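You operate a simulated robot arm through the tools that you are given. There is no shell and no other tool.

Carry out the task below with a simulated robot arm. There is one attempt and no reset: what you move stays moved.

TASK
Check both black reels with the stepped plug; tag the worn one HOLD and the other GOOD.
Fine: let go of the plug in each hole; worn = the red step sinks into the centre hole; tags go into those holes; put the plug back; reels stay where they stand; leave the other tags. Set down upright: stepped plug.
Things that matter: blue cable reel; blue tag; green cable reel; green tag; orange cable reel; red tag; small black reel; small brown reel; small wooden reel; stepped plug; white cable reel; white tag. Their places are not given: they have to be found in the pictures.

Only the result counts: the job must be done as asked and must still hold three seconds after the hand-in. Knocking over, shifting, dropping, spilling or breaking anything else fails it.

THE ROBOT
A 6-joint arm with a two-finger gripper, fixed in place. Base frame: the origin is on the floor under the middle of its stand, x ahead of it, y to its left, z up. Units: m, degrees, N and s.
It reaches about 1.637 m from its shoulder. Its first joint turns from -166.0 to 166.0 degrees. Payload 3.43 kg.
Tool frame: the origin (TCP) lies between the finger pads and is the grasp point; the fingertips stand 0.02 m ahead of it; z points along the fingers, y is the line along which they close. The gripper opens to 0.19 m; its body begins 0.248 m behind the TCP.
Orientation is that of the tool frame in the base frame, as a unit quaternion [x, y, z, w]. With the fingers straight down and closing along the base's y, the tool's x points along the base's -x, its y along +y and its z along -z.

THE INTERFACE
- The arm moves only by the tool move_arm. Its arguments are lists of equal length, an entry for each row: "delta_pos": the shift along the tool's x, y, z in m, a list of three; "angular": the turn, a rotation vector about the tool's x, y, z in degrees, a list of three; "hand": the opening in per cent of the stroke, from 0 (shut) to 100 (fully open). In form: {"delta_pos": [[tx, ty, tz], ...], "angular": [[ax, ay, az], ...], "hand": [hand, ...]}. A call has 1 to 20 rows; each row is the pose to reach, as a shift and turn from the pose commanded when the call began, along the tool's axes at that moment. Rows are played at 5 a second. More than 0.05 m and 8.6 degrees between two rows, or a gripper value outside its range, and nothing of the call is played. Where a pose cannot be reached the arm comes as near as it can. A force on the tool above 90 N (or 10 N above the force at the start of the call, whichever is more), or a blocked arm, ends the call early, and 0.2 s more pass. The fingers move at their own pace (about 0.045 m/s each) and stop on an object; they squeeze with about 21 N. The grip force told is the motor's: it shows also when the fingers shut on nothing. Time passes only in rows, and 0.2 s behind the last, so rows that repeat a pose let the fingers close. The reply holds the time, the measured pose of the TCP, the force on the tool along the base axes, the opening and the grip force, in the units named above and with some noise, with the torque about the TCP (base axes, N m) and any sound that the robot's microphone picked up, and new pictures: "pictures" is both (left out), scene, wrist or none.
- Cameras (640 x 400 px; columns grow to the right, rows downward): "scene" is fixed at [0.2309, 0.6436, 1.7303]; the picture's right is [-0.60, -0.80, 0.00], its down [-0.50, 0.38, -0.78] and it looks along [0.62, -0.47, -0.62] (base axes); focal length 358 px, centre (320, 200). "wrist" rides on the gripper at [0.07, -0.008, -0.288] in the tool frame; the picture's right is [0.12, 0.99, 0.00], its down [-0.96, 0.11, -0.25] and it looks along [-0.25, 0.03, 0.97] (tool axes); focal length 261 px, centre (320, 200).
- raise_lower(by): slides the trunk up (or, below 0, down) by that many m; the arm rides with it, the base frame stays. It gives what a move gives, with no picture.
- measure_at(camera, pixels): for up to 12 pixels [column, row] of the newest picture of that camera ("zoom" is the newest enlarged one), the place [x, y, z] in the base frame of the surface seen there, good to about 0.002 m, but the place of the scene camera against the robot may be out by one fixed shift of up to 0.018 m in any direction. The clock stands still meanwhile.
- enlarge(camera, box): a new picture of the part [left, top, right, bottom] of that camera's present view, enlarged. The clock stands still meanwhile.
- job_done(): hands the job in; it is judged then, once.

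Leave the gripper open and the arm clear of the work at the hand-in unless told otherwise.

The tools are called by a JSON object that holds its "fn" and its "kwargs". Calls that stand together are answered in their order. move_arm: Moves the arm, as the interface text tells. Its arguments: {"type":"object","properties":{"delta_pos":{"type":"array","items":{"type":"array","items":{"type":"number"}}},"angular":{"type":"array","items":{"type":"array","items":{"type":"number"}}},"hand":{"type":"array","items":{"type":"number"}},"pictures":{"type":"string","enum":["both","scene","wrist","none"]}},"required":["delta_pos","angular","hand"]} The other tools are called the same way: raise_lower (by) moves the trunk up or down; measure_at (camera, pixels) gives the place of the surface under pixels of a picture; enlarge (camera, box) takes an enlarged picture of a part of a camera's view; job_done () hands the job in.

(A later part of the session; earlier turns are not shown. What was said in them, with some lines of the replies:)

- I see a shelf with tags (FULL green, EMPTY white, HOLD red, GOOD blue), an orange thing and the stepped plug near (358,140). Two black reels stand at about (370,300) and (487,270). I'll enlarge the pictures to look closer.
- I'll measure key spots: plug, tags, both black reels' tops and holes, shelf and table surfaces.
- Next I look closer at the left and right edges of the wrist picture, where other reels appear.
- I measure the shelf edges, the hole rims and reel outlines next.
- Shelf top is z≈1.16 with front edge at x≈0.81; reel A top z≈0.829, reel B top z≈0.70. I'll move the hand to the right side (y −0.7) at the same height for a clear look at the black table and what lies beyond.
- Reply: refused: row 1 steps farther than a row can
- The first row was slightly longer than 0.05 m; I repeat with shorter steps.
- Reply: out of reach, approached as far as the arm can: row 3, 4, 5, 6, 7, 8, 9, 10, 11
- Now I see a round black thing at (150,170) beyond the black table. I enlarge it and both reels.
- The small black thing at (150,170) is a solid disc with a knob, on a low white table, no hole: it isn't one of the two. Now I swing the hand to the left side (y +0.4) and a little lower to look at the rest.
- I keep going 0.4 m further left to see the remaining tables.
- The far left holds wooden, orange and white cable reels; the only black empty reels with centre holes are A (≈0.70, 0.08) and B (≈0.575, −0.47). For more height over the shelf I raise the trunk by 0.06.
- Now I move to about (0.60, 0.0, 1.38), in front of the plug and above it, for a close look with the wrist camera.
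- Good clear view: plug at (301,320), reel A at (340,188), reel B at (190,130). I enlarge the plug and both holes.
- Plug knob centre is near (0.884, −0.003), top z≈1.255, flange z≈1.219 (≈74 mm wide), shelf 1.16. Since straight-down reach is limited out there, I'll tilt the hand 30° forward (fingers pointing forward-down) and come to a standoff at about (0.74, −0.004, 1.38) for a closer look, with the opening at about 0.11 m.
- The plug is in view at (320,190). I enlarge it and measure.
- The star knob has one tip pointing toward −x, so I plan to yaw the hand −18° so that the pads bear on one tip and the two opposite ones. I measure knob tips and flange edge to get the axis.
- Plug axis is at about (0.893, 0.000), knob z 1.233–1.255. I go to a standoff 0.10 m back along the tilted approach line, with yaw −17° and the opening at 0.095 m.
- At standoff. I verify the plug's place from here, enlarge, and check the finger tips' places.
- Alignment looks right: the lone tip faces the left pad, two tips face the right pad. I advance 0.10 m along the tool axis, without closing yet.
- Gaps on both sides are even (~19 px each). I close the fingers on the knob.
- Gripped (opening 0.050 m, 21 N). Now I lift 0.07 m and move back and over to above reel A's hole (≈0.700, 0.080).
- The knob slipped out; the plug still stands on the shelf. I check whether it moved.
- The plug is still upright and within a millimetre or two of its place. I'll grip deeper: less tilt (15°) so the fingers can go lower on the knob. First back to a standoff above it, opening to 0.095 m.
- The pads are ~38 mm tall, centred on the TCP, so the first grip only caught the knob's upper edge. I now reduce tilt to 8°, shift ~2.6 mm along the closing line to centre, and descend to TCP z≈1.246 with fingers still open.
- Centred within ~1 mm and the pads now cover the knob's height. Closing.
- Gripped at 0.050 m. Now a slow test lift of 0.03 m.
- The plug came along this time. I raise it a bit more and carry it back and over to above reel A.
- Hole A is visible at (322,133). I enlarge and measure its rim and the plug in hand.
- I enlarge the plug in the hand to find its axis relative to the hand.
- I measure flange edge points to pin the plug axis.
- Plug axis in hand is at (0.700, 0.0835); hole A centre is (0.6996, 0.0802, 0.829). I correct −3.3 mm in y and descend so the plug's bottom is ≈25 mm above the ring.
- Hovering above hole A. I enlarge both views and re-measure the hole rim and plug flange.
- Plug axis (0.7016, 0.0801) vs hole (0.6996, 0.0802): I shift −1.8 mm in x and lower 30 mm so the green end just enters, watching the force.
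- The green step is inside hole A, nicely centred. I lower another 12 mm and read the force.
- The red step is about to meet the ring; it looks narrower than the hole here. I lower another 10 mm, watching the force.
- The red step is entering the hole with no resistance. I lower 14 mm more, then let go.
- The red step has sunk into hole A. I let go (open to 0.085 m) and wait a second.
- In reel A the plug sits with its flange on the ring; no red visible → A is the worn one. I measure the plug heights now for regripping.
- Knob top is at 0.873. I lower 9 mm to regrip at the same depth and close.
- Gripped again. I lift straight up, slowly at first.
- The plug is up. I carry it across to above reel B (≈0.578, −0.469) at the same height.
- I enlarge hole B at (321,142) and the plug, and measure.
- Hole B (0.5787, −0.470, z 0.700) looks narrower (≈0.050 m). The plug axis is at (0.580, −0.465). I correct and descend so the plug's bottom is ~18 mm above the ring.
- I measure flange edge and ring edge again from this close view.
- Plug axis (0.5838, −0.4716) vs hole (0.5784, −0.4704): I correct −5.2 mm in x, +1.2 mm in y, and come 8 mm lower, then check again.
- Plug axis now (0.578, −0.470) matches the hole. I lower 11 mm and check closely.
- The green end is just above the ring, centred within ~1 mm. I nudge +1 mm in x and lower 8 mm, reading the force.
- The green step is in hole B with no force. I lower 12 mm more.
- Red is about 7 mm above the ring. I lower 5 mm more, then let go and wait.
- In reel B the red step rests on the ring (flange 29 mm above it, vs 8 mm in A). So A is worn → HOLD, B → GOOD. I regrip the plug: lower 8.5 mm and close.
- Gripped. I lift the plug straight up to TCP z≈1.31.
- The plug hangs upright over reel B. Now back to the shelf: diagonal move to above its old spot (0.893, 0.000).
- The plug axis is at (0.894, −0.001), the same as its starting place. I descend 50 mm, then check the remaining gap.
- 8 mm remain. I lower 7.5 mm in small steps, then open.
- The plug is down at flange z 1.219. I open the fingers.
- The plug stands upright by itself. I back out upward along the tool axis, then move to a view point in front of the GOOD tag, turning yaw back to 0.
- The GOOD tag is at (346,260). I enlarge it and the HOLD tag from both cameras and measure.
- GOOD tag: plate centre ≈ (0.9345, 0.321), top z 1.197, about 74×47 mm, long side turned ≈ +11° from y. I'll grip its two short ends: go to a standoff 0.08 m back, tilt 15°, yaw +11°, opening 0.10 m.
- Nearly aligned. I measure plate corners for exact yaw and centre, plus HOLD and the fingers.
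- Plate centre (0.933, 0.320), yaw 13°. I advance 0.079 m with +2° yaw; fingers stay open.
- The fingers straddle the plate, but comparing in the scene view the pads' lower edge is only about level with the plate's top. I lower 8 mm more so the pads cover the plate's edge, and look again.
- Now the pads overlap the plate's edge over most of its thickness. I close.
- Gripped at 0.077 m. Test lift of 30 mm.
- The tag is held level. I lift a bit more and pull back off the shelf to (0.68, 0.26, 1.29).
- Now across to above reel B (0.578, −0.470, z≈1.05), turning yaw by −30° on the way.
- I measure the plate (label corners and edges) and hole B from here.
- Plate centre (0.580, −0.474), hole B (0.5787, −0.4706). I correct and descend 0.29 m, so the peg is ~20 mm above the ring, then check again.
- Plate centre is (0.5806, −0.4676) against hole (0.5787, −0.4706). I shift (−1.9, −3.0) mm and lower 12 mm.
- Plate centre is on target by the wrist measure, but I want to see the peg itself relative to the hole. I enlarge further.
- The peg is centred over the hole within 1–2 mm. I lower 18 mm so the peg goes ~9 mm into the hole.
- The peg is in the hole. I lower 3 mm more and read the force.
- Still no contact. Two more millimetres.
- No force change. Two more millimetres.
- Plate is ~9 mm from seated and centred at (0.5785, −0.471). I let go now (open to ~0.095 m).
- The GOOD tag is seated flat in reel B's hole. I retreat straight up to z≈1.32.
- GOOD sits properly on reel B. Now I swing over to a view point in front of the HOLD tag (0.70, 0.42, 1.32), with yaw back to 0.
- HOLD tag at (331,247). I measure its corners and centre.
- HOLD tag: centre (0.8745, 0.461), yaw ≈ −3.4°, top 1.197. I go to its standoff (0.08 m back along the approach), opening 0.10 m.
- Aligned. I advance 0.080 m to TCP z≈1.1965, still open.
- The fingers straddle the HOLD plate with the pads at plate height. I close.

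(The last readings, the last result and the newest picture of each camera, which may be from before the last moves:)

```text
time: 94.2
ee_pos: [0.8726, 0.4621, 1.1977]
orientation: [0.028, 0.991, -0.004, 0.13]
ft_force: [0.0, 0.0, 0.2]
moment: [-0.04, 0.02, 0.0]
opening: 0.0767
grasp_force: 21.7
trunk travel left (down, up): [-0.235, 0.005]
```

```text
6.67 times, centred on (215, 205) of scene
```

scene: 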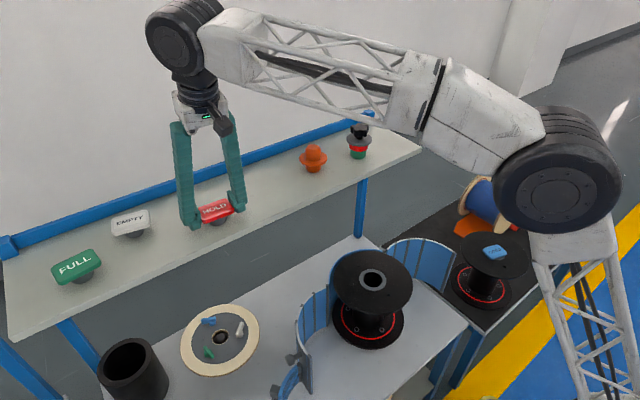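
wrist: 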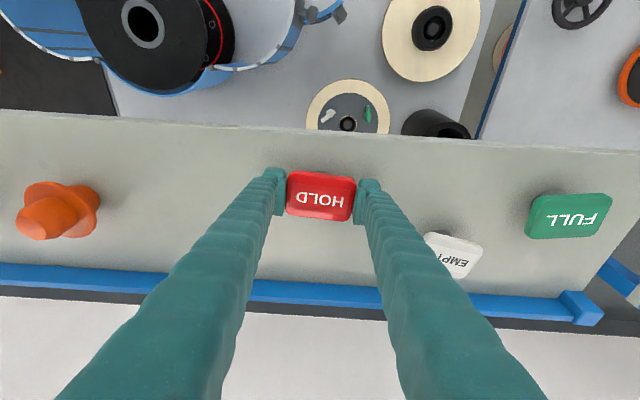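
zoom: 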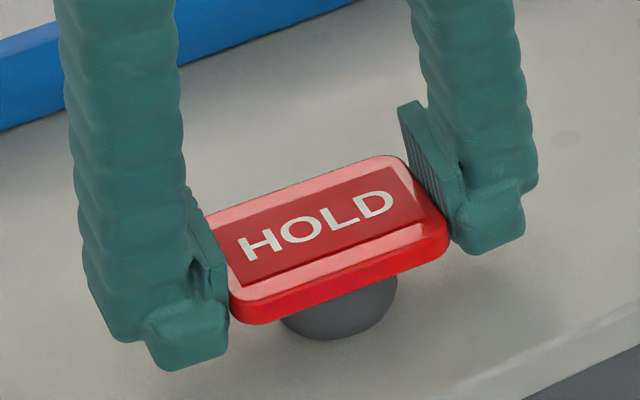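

Gripped. Test lift of 30 mm.

{"fn": "move_arm", "kwargs": {"delta_pos": [[-0.0013, 0, -0.0048], [-0.0033, 0, -0.0126], [-0.0058, 0, -0.0218], [-0.0077, 0, -0.029], [-0.0077, 0, -0.029]], "angular": [[0, 0, 0], [0, 0, 0], [0, 0, 0], [0, 0, 0], [0, 0, 0]], "hand": [0, 0, 0, 0, 0], "pictures": "both"}}

{"fn": "enlarge", "kwargs": {"camera": "scene", "box": [167, 165, 263, 225]}}

```text
time: 95.4
ee_pos: [0.8738, 0.4615, 1.2263]
orientation: [0.029, 0.991, -0.004, 0.129]
ft_force: [-0.8, -0.8, -0.4]
moment: [-0.01, -0.02, -0.02]
opening: 0.0768
grasp_force: 20.5
trunk travel left (down, up): [-0.235, 0.005]
```

scene: 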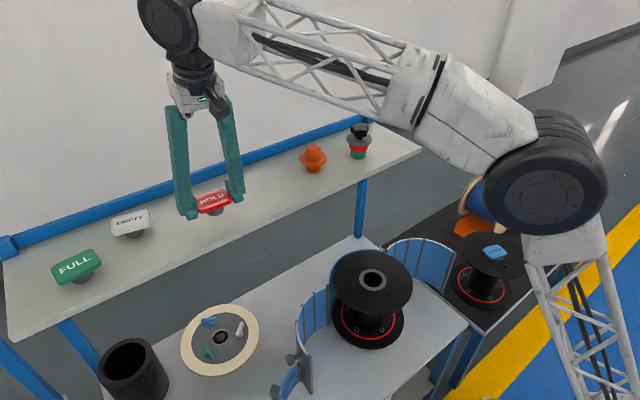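
wrist: 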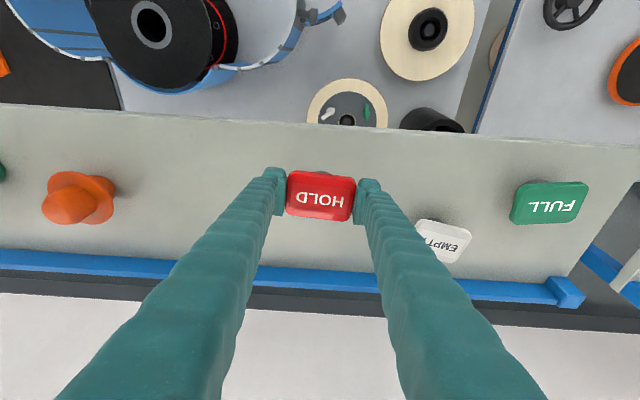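

```text
6.67 times, centred on (215, 195) of scene
```

zoom: 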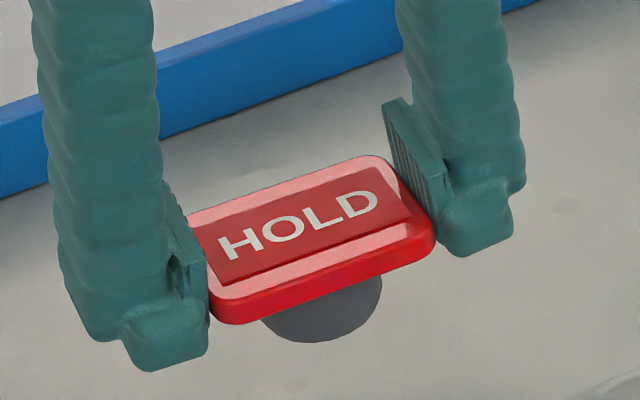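

Held level. I lift more, pull back off the shelf, and carry it to above reel A (0.700, 0.080, z≈1.10).

{"fn": "move_arm", "kwargs": {"delta_pos": [[-0.0032, 0, -0.012], [-0.0064, 0, -0.0241], [0.0135, -0.0052, -0.032], [0.0333, -0.0104, -0.0399], [0.073, -0.0208, -0.0557], [0.1128, -0.0313, -0.0714], [0.1525, -0.0417, -0.0872], [0.1922, -0.0521, -0.103], [0.1906, -0.0897, -0.083], [0.1891, -0.1273, -0.063], [0.1875, -0.1649, -0.043], [0.186, -0.2025, -0.023], [0.1844, -0.2401, -0.0031], [0.1829, -0.2777, 0.0169], [0.1813, -0.3153, 0.0369], [0.1798, -0.3529, 0.0569], [0.1782, -0.3905, 0.0769], [0.1782, -0.3905, 0.0769]], "angular": [[0, 0, 0], [0, 0, 0], [0, 0, 0], [0, 0, 0], [0, 0, 0], [0, 0, 0], [0, 0, 0], [0, 0, 0], [0, 0, 0], [0, 0, 0], [0, 0, 0], [0, 0, 0], [0, 0, 0], [0, 0, 0], [0, 0, 0], [0, 0, 0], [0, 0, 0], [0, 0, 0]], "hand": [0, 0, 0, 0, 0, 0, 0, 0, 0, 0, 0, 0, 0, 0, 0, 0, 0, 0], "pictures": "both"}}

{"fn": "enlarge", "kwargs": {"camera": "wrist", "box": [256, 100, 384, 220]}}

{"fn": "measure_at", "kwargs": {"camera": "wrist", "pixels": [[292, 183], [350, 189], [290, 209], [345, 215.5], [320, 197], [308, 128], [336, 128], [322, 115], [322, 141]]}}

```text
time: 99.2
ee_pos: [0.7007, 0.0798, 1.1072]
orientation: [0.028, 0.991, -0.004, 0.13]
ft_force: [0.3, -0.5, -1.4]
moment: [-0.06, 0.01, -0.03]
opening: 0.0769
grasp_force: 21.5
trunk travel left (down, up): [-0.235, 0.005]
```

scene: 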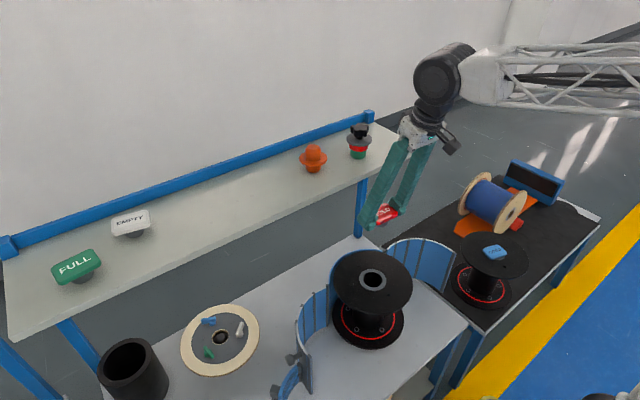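
wrist: 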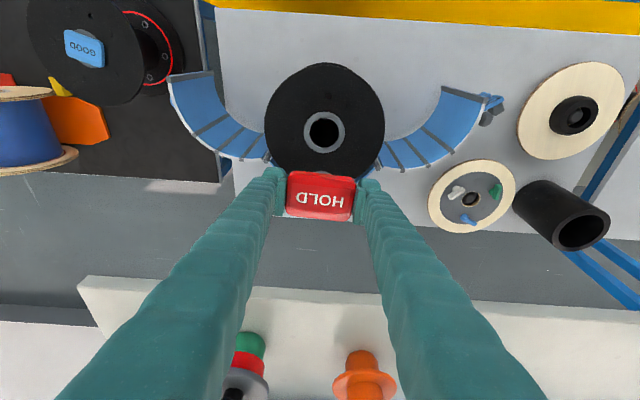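

```text
3.33 times, centred on (320, 160) of wrist
```

zoom: 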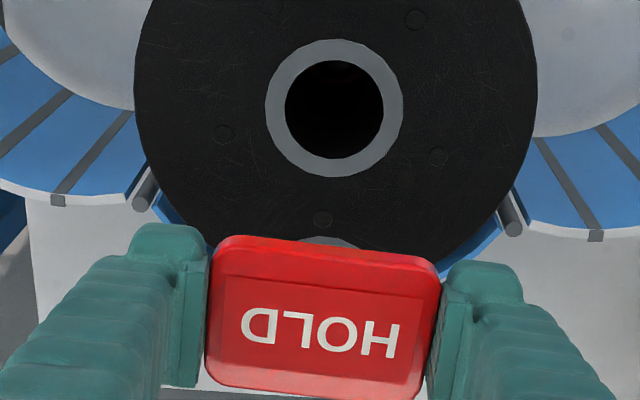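

```text
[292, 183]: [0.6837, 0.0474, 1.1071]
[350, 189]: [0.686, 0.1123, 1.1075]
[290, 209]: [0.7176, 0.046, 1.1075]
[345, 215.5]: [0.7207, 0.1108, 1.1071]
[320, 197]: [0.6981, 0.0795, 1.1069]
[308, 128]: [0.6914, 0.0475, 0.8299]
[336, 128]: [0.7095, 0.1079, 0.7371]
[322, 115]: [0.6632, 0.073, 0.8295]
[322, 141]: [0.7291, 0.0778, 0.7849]
```

I measure the ring of hole A on four sides.

{"fn": "measure_at", "kwargs": {"camera": "wrist", "pixels": [[306.6, 132.4], [342, 132.4], [324.3, 114.4], [324.3, 150.4], [312, 120], [337, 120], [312, 145], [337, 145]]}}

{"fn": "enlarge", "kwargs": {"camera": "wrist", "box": [276, 102, 372, 162]}}

```text
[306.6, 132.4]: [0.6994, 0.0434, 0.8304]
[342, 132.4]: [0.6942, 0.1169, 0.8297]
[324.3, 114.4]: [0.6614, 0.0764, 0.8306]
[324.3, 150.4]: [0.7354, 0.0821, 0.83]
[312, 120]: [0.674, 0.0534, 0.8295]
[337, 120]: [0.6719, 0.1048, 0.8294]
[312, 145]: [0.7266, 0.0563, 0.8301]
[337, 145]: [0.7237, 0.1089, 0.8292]
```

```text
6.67 times, centred on (324, 132) of wrist
```

zoom: 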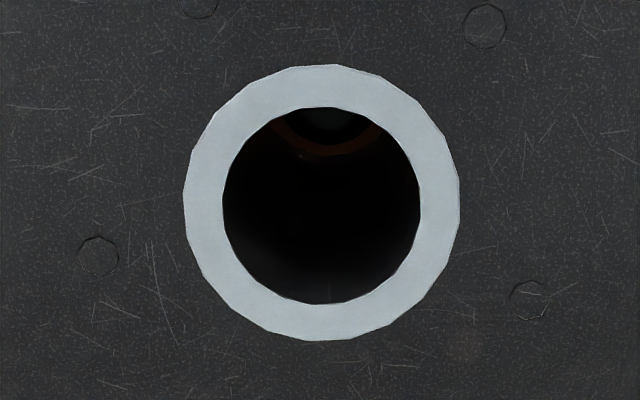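

Hole A centre (0.6985, 0.080); plate centre (0.702, 0.079). I correct and descend 0.22 m so the peg is ~18 mm above the ring.

{"fn": "move_arm", "kwargs": {"delta_pos": [[0.0101, 0.0001, 0.0355], [0.0201, 0.0002, 0.071], [0.0302, 0.0003, 0.1066], [0.0402, 0.0004, 0.1421], [0.0503, 0.0005, 0.1776], [0.0603, 0.0006, 0.2131], [0.0603, 0.0006, 0.2131], [0.0603, 0.0006, 0.2131]], "angular": [[0, 0, 0], [0, 0, 0], [0, 0, 0], [0, 0, 0], [0, 0, 0], [0, 0, 0], [0, 0, 0], [0, 0, 0]], "hand": [0, 0, 0, 0, 0, 0, 0, 0], "pictures": "both"}}

{"fn": "enlarge", "kwargs": {"camera": "wrist", "box": [256, 110, 384, 230]}}

{"fn": "enlarge", "kwargs": {"camera": "scene", "box": [340, 250, 404, 290]}}

{"fn": "measure_at", "kwargs": {"camera": "wrist", "pixels": [[292, 183], [350, 189], [290, 209], [345, 215.5], [300, 160], [346, 162], [322, 142]]}}

```text
time: 101.0
ee_pos: [0.6966, 0.0829, 0.8853]
orientation: [0.029, 0.991, -0.004, 0.131]
ft_force: [-0.4, -0.7, -1.1]
moment: [0.04, 0.01, 0.0]
opening: 0.0768
grasp_force: 21.2
trunk travel left (down, up): [-0.235, 0.005]
```

scene: 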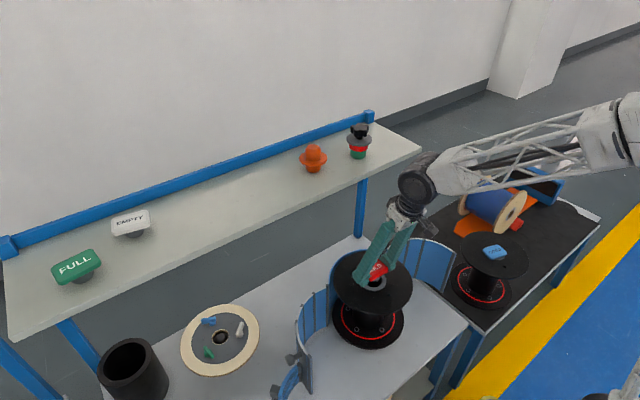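
wrist: 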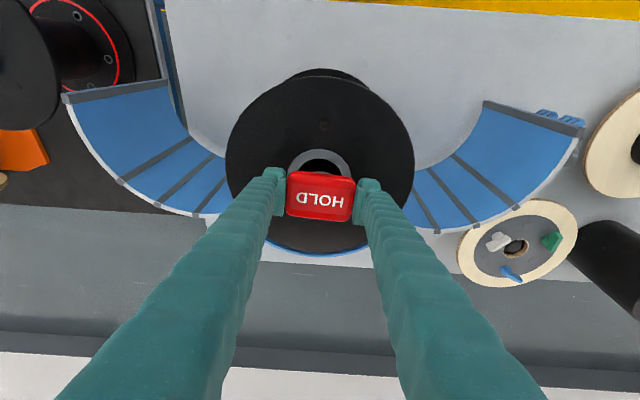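

```text
3.33 times, centred on (320, 170) of wrist
```

zoom: 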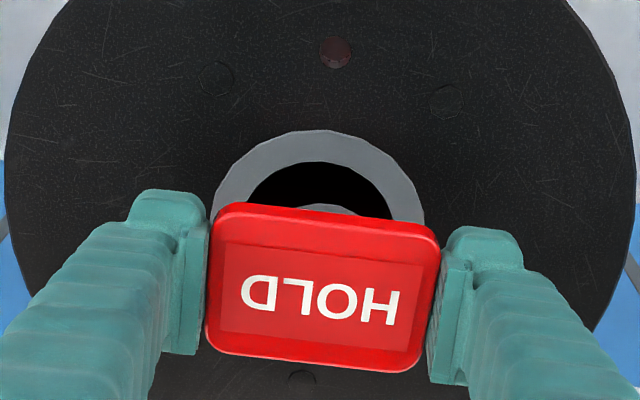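

```text
10.00 times, centred on (372, 270) of scene
```

zoom: 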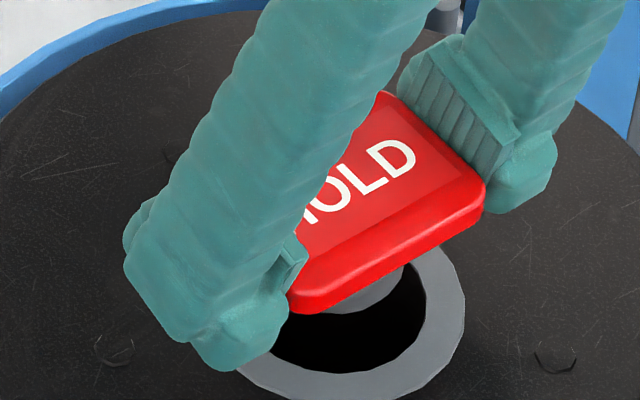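

```text
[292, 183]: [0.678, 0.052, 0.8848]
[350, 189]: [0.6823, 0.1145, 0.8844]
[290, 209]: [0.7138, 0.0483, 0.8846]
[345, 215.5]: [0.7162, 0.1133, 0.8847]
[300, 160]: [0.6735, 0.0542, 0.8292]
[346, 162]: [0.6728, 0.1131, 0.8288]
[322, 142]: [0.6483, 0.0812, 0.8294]
```

Plate centre (0.6976, 0.082) vs hole (0.6985, 0.080). I shift (+0.9, −2.8) mm and lower 12 mm.

{"fn": "move_arm", "kwargs": {"delta_pos": [[-0.0006, -0.0015, 0.0001], [0.0007, -0.0029, 0.006], [0.002, -0.0029, 0.0118], [0.002, -0.0029, 0.0118]], "angular": [[0, 0, 0], [0, 0, 0], [0, 0, 0], [0, 0, 0]], "hand": [0, 0, 0, 0], "pictures": "both"}}

{"fn": "enlarge", "kwargs": {"camera": "scene", "box": [340, 250, 404, 290]}}

{"fn": "enlarge", "kwargs": {"camera": "wrist", "box": [256, 130, 384, 210]}}

{"fn": "measure_at", "kwargs": {"camera": "wrist", "pixels": [[292, 183], [350, 189], [290, 209], [345, 215.5]]}}

```text
time: 102.0
ee_pos: [0.6965, 0.0783, 0.8731]
orientation: [0.029, 0.991, -0.004, 0.131]
ft_force: [0.4, 0.2, -1.1]
moment: [0.02, 0.02, 0.02]
opening: 0.0766
grasp_force: 21.4
trunk travel left (down, up): [-0.235, 0.005]
```

scene: 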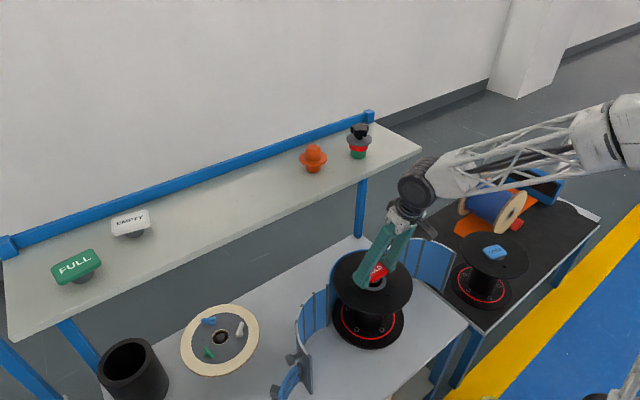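
wrist: 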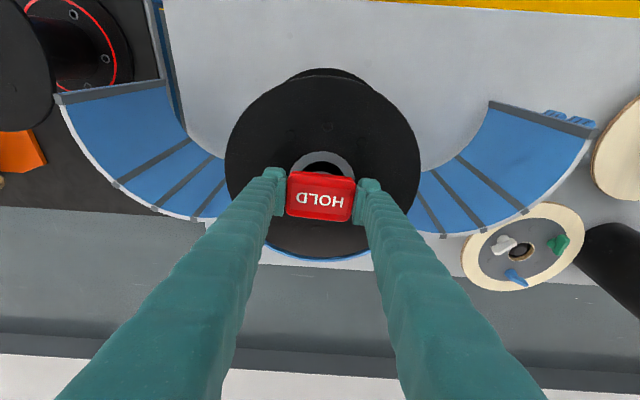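

```text
10.00 times, centred on (372, 270) of scene
```

zoom: 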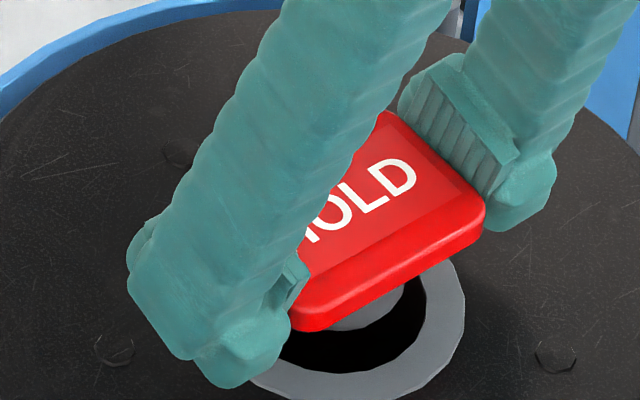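

```text
5.00 times, centred on (320, 170) of wrist
```

zoom: 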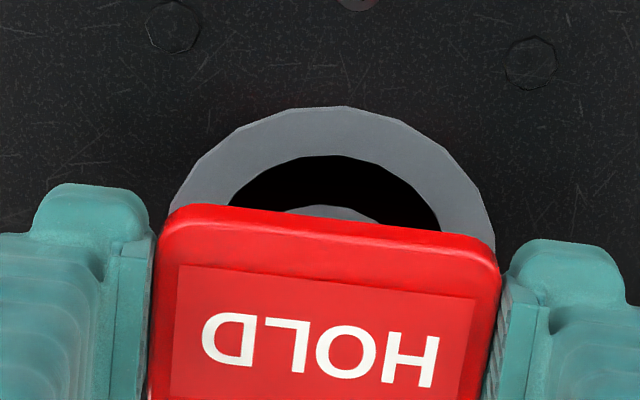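

```text
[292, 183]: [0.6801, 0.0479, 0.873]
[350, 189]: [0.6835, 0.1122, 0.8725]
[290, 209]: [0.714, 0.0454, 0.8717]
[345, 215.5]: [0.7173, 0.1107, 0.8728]
```

Plate centre (0.6987, 0.079) — on target. I lower 20 mm so the peg enters about 15 mm.

{"fn": "move_arm", "kwargs": {"delta_pos": [[0.0013, 0, 0.005], [0.0026, 0, 0.0099], [0.0039, 0, 0.0148], [0.0047, 0, 0.0178], [0.0052, 0, 0.0195], [0.0052, 0, 0.0195]], "angular": [[0, 0, 0], [0, 0, 0], [0, 0, 0], [0, 0, 0], [0, 0, 0], [0, 0, 0]], "hand": [0, 0, 0, 0, 0, 0], "pictures": "both"}}

{"fn": "enlarge", "kwargs": {"camera": "scene", "box": [340, 250, 404, 290]}}

{"fn": "enlarge", "kwargs": {"camera": "wrist", "box": [256, 130, 384, 210]}}

{"fn": "measure_at", "kwargs": {"camera": "wrist", "pixels": [[292, 183], [350, 189], [290, 209], [345, 215.5]]}}

```text
time: 103.4
ee_pos: [0.6966, 0.0789, 0.8526]
orientation: [0.029, 0.991, -0.004, 0.131]
ft_force: [0.2, 0.4, -0.5]
moment: [0.0, -0.01, -0.04]
opening: 0.0767
grasp_force: 21.0
trunk travel left (down, up): [-0.235, 0.005]
```

scene: 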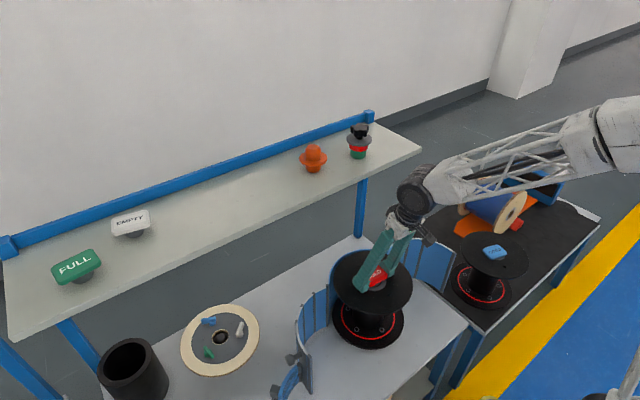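
wrist: 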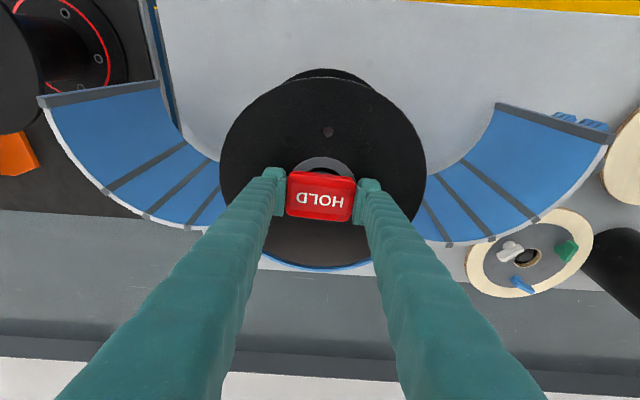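

```text
10.00 times, centred on (372, 270) of scene
```

zoom: 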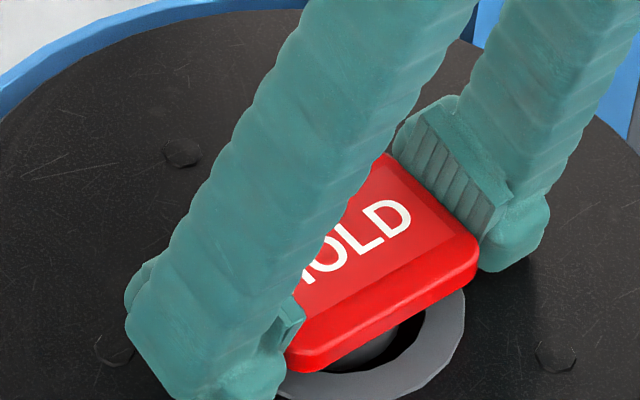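

```text
5.00 times, centred on (320, 170) of wrist
```

zoom: 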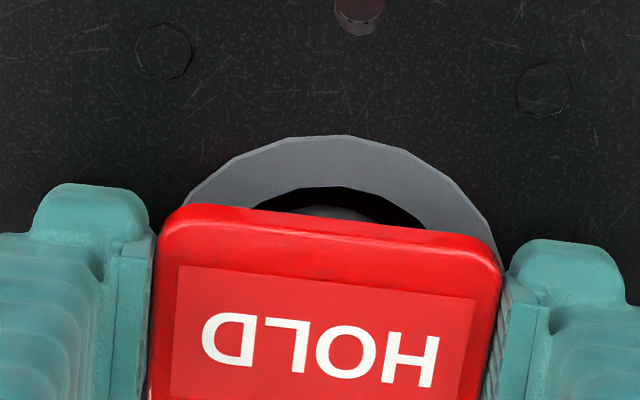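

```text
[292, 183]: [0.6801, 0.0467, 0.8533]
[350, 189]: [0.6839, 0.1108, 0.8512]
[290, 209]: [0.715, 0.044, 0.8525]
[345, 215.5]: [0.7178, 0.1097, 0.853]
```

Peg is in. The plate is ~2 mm off in −y; I nudge +2 mm in y, 1 mm lower, and look once more.

{"fn": "move_arm", "kwargs": {"delta_pos": [[0.0002, 0.001, 0.0005], [0.0004, 0.002, 0.001], [0.0004, 0.002, 0.001]], "angular": [[0, 0, 0], [0, 0, 0], [0, 0, 0]], "hand": [0, 0, 0], "pictures": "both"}}

{"fn": "enlarge", "kwargs": {"camera": "wrist", "box": [256, 130, 384, 210]}}

{"fn": "measure_at", "kwargs": {"camera": "wrist", "pixels": [[292, 183], [350, 189], [290, 209], [345, 215.5]]}}

```text
time: 104.2
ee_pos: [0.6969, 0.0809, 0.8533]
orientation: [0.028, 0.991, -0.004, 0.131]
ft_force: [-0.2, 0.8, -1.0]
moment: [0.01, 0.02, -0.02]
opening: 0.0768
grasp_force: 21.1
trunk travel left (down, up): [-0.235, 0.005]
```

scene: 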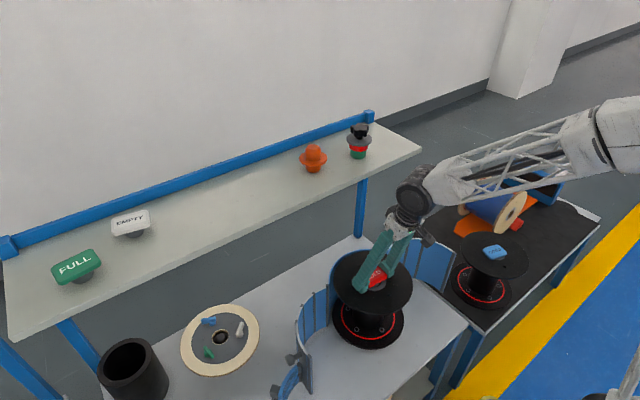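
wrist: 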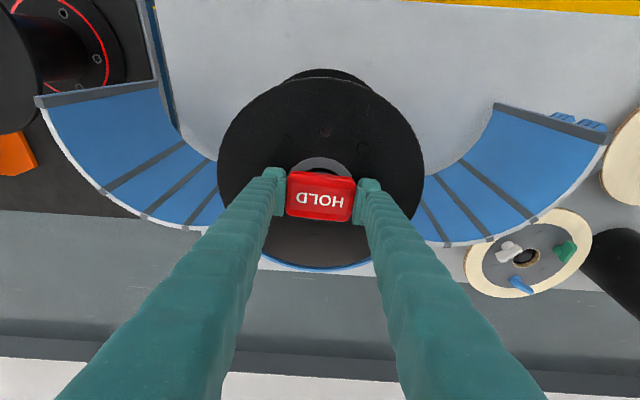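

```text
5.00 times, centred on (320, 170) of wrist
```

zoom: 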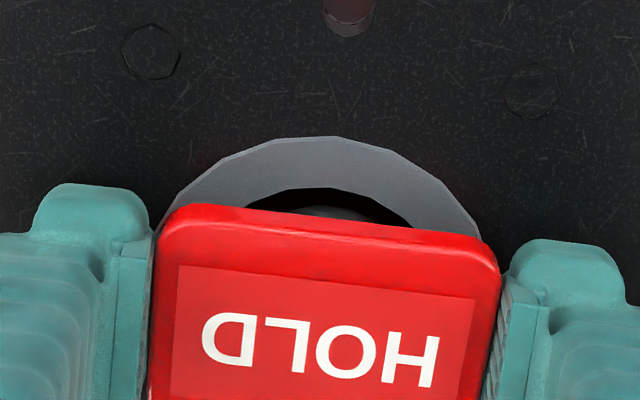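

```text
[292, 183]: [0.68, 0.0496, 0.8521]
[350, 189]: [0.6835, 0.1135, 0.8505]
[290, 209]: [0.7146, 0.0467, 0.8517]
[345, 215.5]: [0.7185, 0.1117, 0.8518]
```

Centre (0.699, 0.080) matches. I let go of the HOLD tag.

{"fn": "move_arm", "kwargs": {"delta_pos": [[0, 0, 0], [0, 0, 0], [0, 0, 0], [0, 0, 0], [0, 0, 0]], "angular": [[0, 0, 0], [0, 0, 0], [0, 0, 0], [0, 0, 0], [0, 0, 0]], "hand": [45, 50, 50, 50, 50], "pictures": "both"}}

{"fn": "enlarge", "kwargs": {"camera": "scene", "box": [340, 250, 404, 290]}}

{"fn": "enlarge", "kwargs": {"camera": "wrist", "box": [256, 130, 384, 230]}}

{"fn": "measure_at", "kwargs": {"camera": "wrist", "pixels": [[292, 183], [345, 189], [292, 205], [342, 210], [320, 195]]}}

```text
time: 105.4
ee_pos: [0.6972, 0.081, 0.8521]
orientation: [0.029, 0.991, -0.005, 0.131]
ft_force: [0.1, -0.1, 0.3]
moment: [-0.02, -0.01, -0.02]
opening: 0.095
grasp_force: 0.1
trunk travel left (down, up): [-0.235, 0.005]
```

scene: 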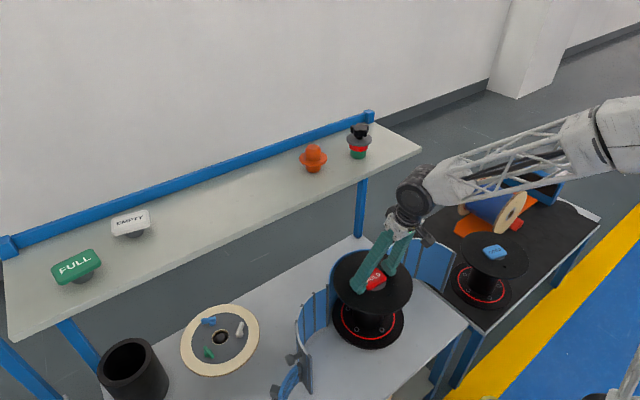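
wrist: 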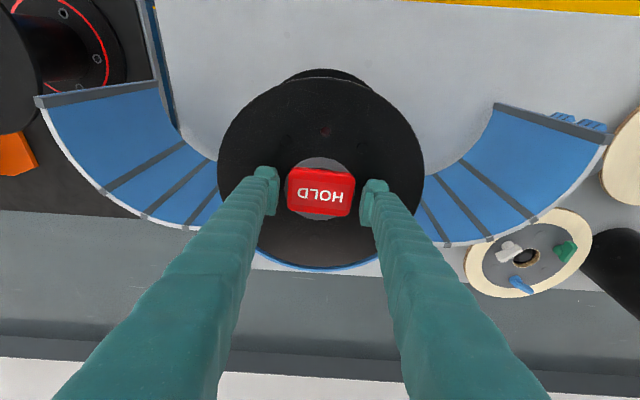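

```text
10.00 times, centred on (372, 270) of scene
```

zoom: 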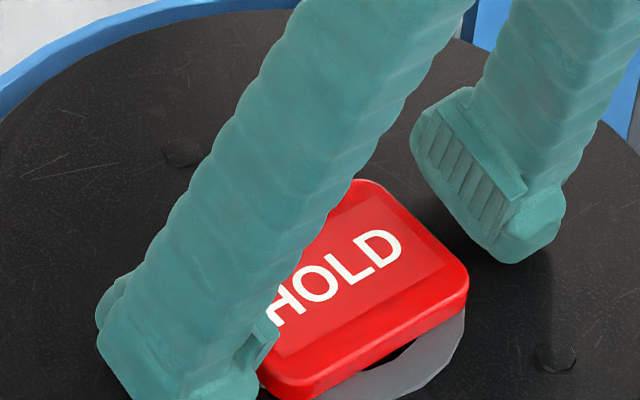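

```text
4.00 times, centred on (320, 180) of wrist
```

zoom: 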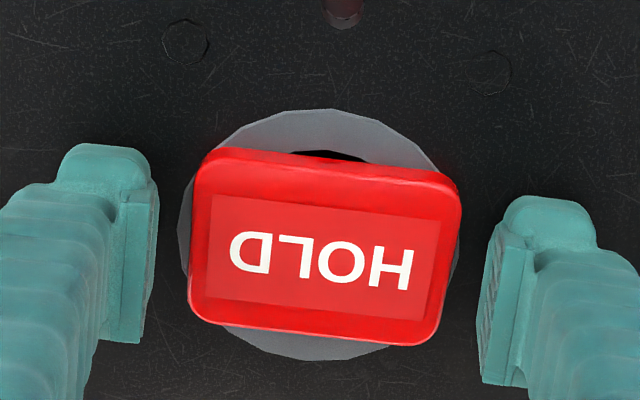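

```text
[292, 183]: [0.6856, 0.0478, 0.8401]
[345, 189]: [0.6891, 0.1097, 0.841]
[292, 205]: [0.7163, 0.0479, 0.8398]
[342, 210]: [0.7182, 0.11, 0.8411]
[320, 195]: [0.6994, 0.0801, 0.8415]
```

HOLD is seated flat in reel A. I retreat straight up, then back towards the base, and open the gripper.

{"fn": "move_arm", "kwargs": {"delta_pos": [[-0.0039, 0, -0.0145], [-0.0103, 0, -0.0386], [-0.0219, 0, -0.0821], [-0.0335, 0, -0.1256], [-0.0451, 0, -0.169], [-0.0567, 0, -0.2125], [-0.0683, 0, -0.2559], [-0.0799, 0, -0.2994], [-0.0413, -0.0023, -0.3097], [-0.0027, -0.0045, -0.32], [0.0358, -0.0068, -0.3303], [0.0744, -0.009, -0.3406], [0.113, -0.0113, -0.3509], [0.113, -0.0113, -0.3509]], "angular": [[0, 0, 0], [0, 0, 0], [0, 0, 0], [0, 0, 0], [0, 0, 0], [0, 0, 0], [0, 0, 0], [0, 0, 0], [0, 0, 0], [0, 0, 0], [0, 0, 0], [0, 0, 0], [0, 0, 0], [0, 0, 0]], "hand": [50, 50, 50, 50, 50, 50, 60, 70, 80, 90, 100, 100, 100, 100], "pictures": "both"}}

{"fn": "enlarge", "kwargs": {"camera": "scene", "box": [290, 210, 546, 370]}}

{"fn": "enlarge", "kwargs": {"camera": "scene", "box": [290, 100, 450, 200]}}

{"fn": "enlarge", "kwargs": {"camera": "wrist", "box": [200, 80, 440, 330]}}

```text
time: 108.4
ee_pos: [0.4959, 0.0805, 1.1636]
orientation: [0.028, 0.991, -0.004, 0.13]
ft_force: [0.0, -0.4, 0.7]
moment: [0.03, -0.04, 0.04]
opening: 0.19
grasp_force: 0.0
trunk travel left (down, up): [-0.235, 0.005]
```

scene: 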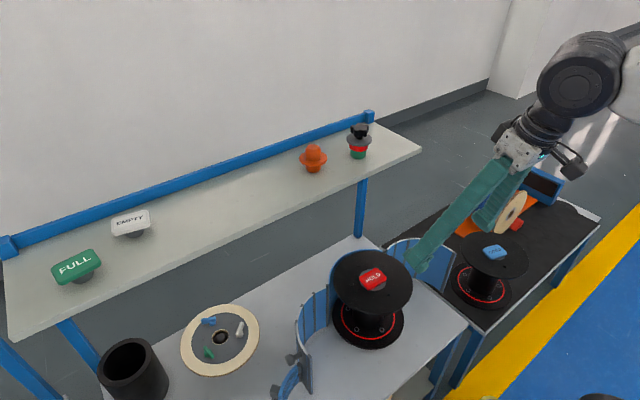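
wrist: 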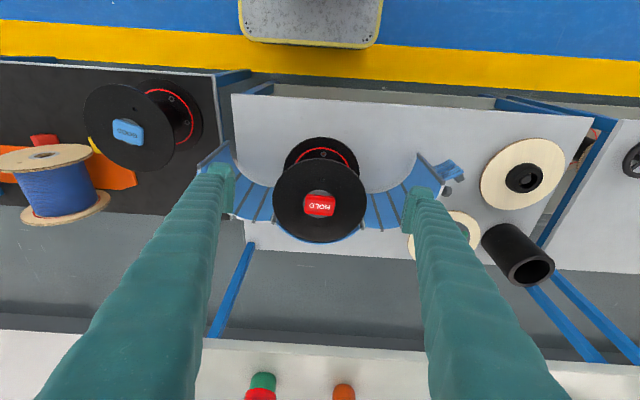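

```text
2.50 times, centred on (418, 290) of scene
```

zoom: 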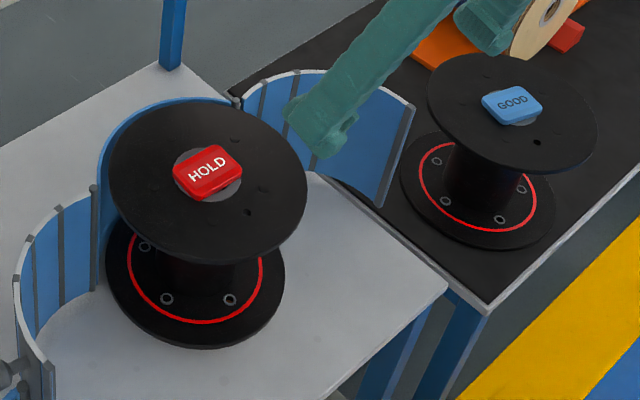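

```text
4.00 times, centred on (370, 150) of scene
```

zoom: 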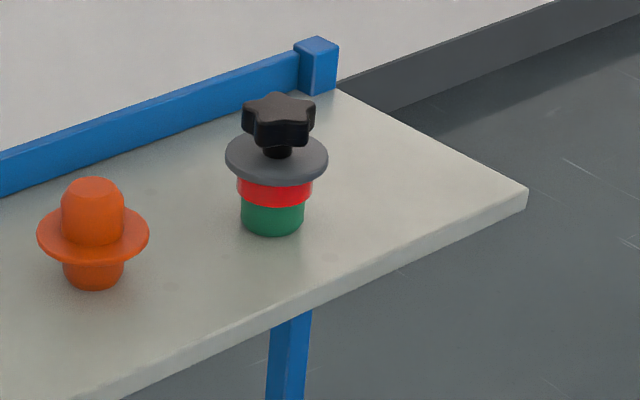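

```text
1.60 times, centred on (320, 205) of wrist
```

zoom: 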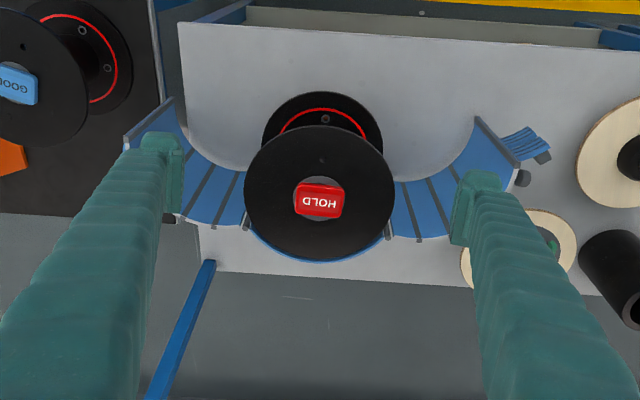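

Everything is placed: HOLD in reel A, GOOD in reel B, plug upright at its old spot, EMPTY and FULL untouched, reels unmoved. I raise the open hand a bit more to be well clear and let things settle.

{"fn": "move_arm", "kwargs": {"delta_pos": [[-0.0103, 0, -0.0386], [-0.0206, 0, -0.0773], [-0.0309, 0, -0.1159], [-0.0387, 0, -0.1449], [-0.0387, 0, -0.1449], [-0.0387, 0, -0.1449], [-0.0387, 0, -0.1449]], "angular": [[0, 0, 0], [0, 0, 0], [0, 0, 0], [0, 0, 0], [0, 0, 0], [0, 0, 0], [0, 0, 0]], "hand": [100, 100, 100, 100, 100, 100, 100], "pictures": "both"}}

{"fn": "measure_at", "kwargs": {"camera": "scene", "pixels": [[372, 278], [495, 253], [359, 130], [358, 156]]}}

```text
time: 110.0
ee_pos: [0.4969, 0.0804, 1.3115]
orientation: [0.028, 0.991, -0.004, 0.131]
ft_force: [0.5, 0.2, 0.5]
moment: [0.02, 0.02, -0.04]
opening: 0.19
grasp_force: 0.1
trunk travel left (down, up): [-0.235, 0.005]
```

scene: 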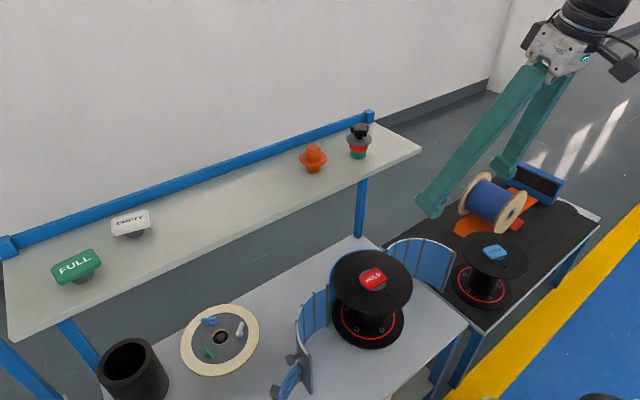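
wrist: 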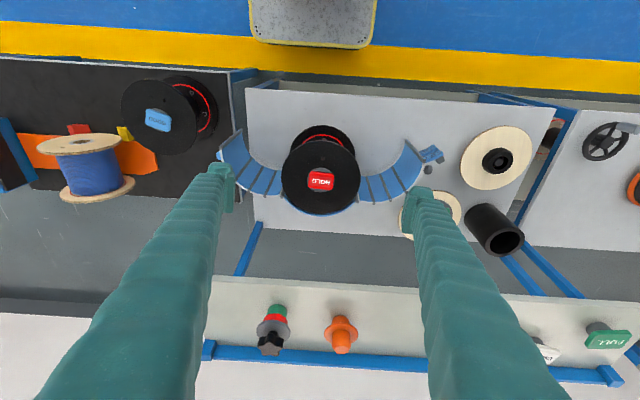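

```text
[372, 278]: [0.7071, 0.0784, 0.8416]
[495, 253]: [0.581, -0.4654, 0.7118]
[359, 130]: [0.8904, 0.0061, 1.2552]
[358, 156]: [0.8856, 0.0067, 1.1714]
```

All is at rest: both tags lie flat in their holes, the plug stands upright on the shelf, and the arm is clear with the gripper open. I hand the job in.

{"fn": "job_done", "kwargs": {}}

```text
The job is handed in.
```

I checked both black reels with the stepped plug, tagged them, and handed the job in; I have not seen a verdict yet.

| Reel | Result with plug released | Tag in the centre hole |
|---|---|---|
| Black reel on the grey table, inside the blue curved guard | Red step sank in; flange sat on the ring. Worn. | HOLD |
| Black reel on the black table | Red step stayed on top of the ring. Good. | GOOD |

- **Plug:** It stands upright on the shelf, about 2 mm from where it started. My first grip slipped off its knob, but it stayed upright, and a lower grip held.
- **Tags:** Both lie flat in their holes. The EMPTY and FULL tags were not touched.
- **Reels:** Neither reel moved as far as I could see in the pictures.
- **Arm:** It is clear of the work, with the gripper fully open.
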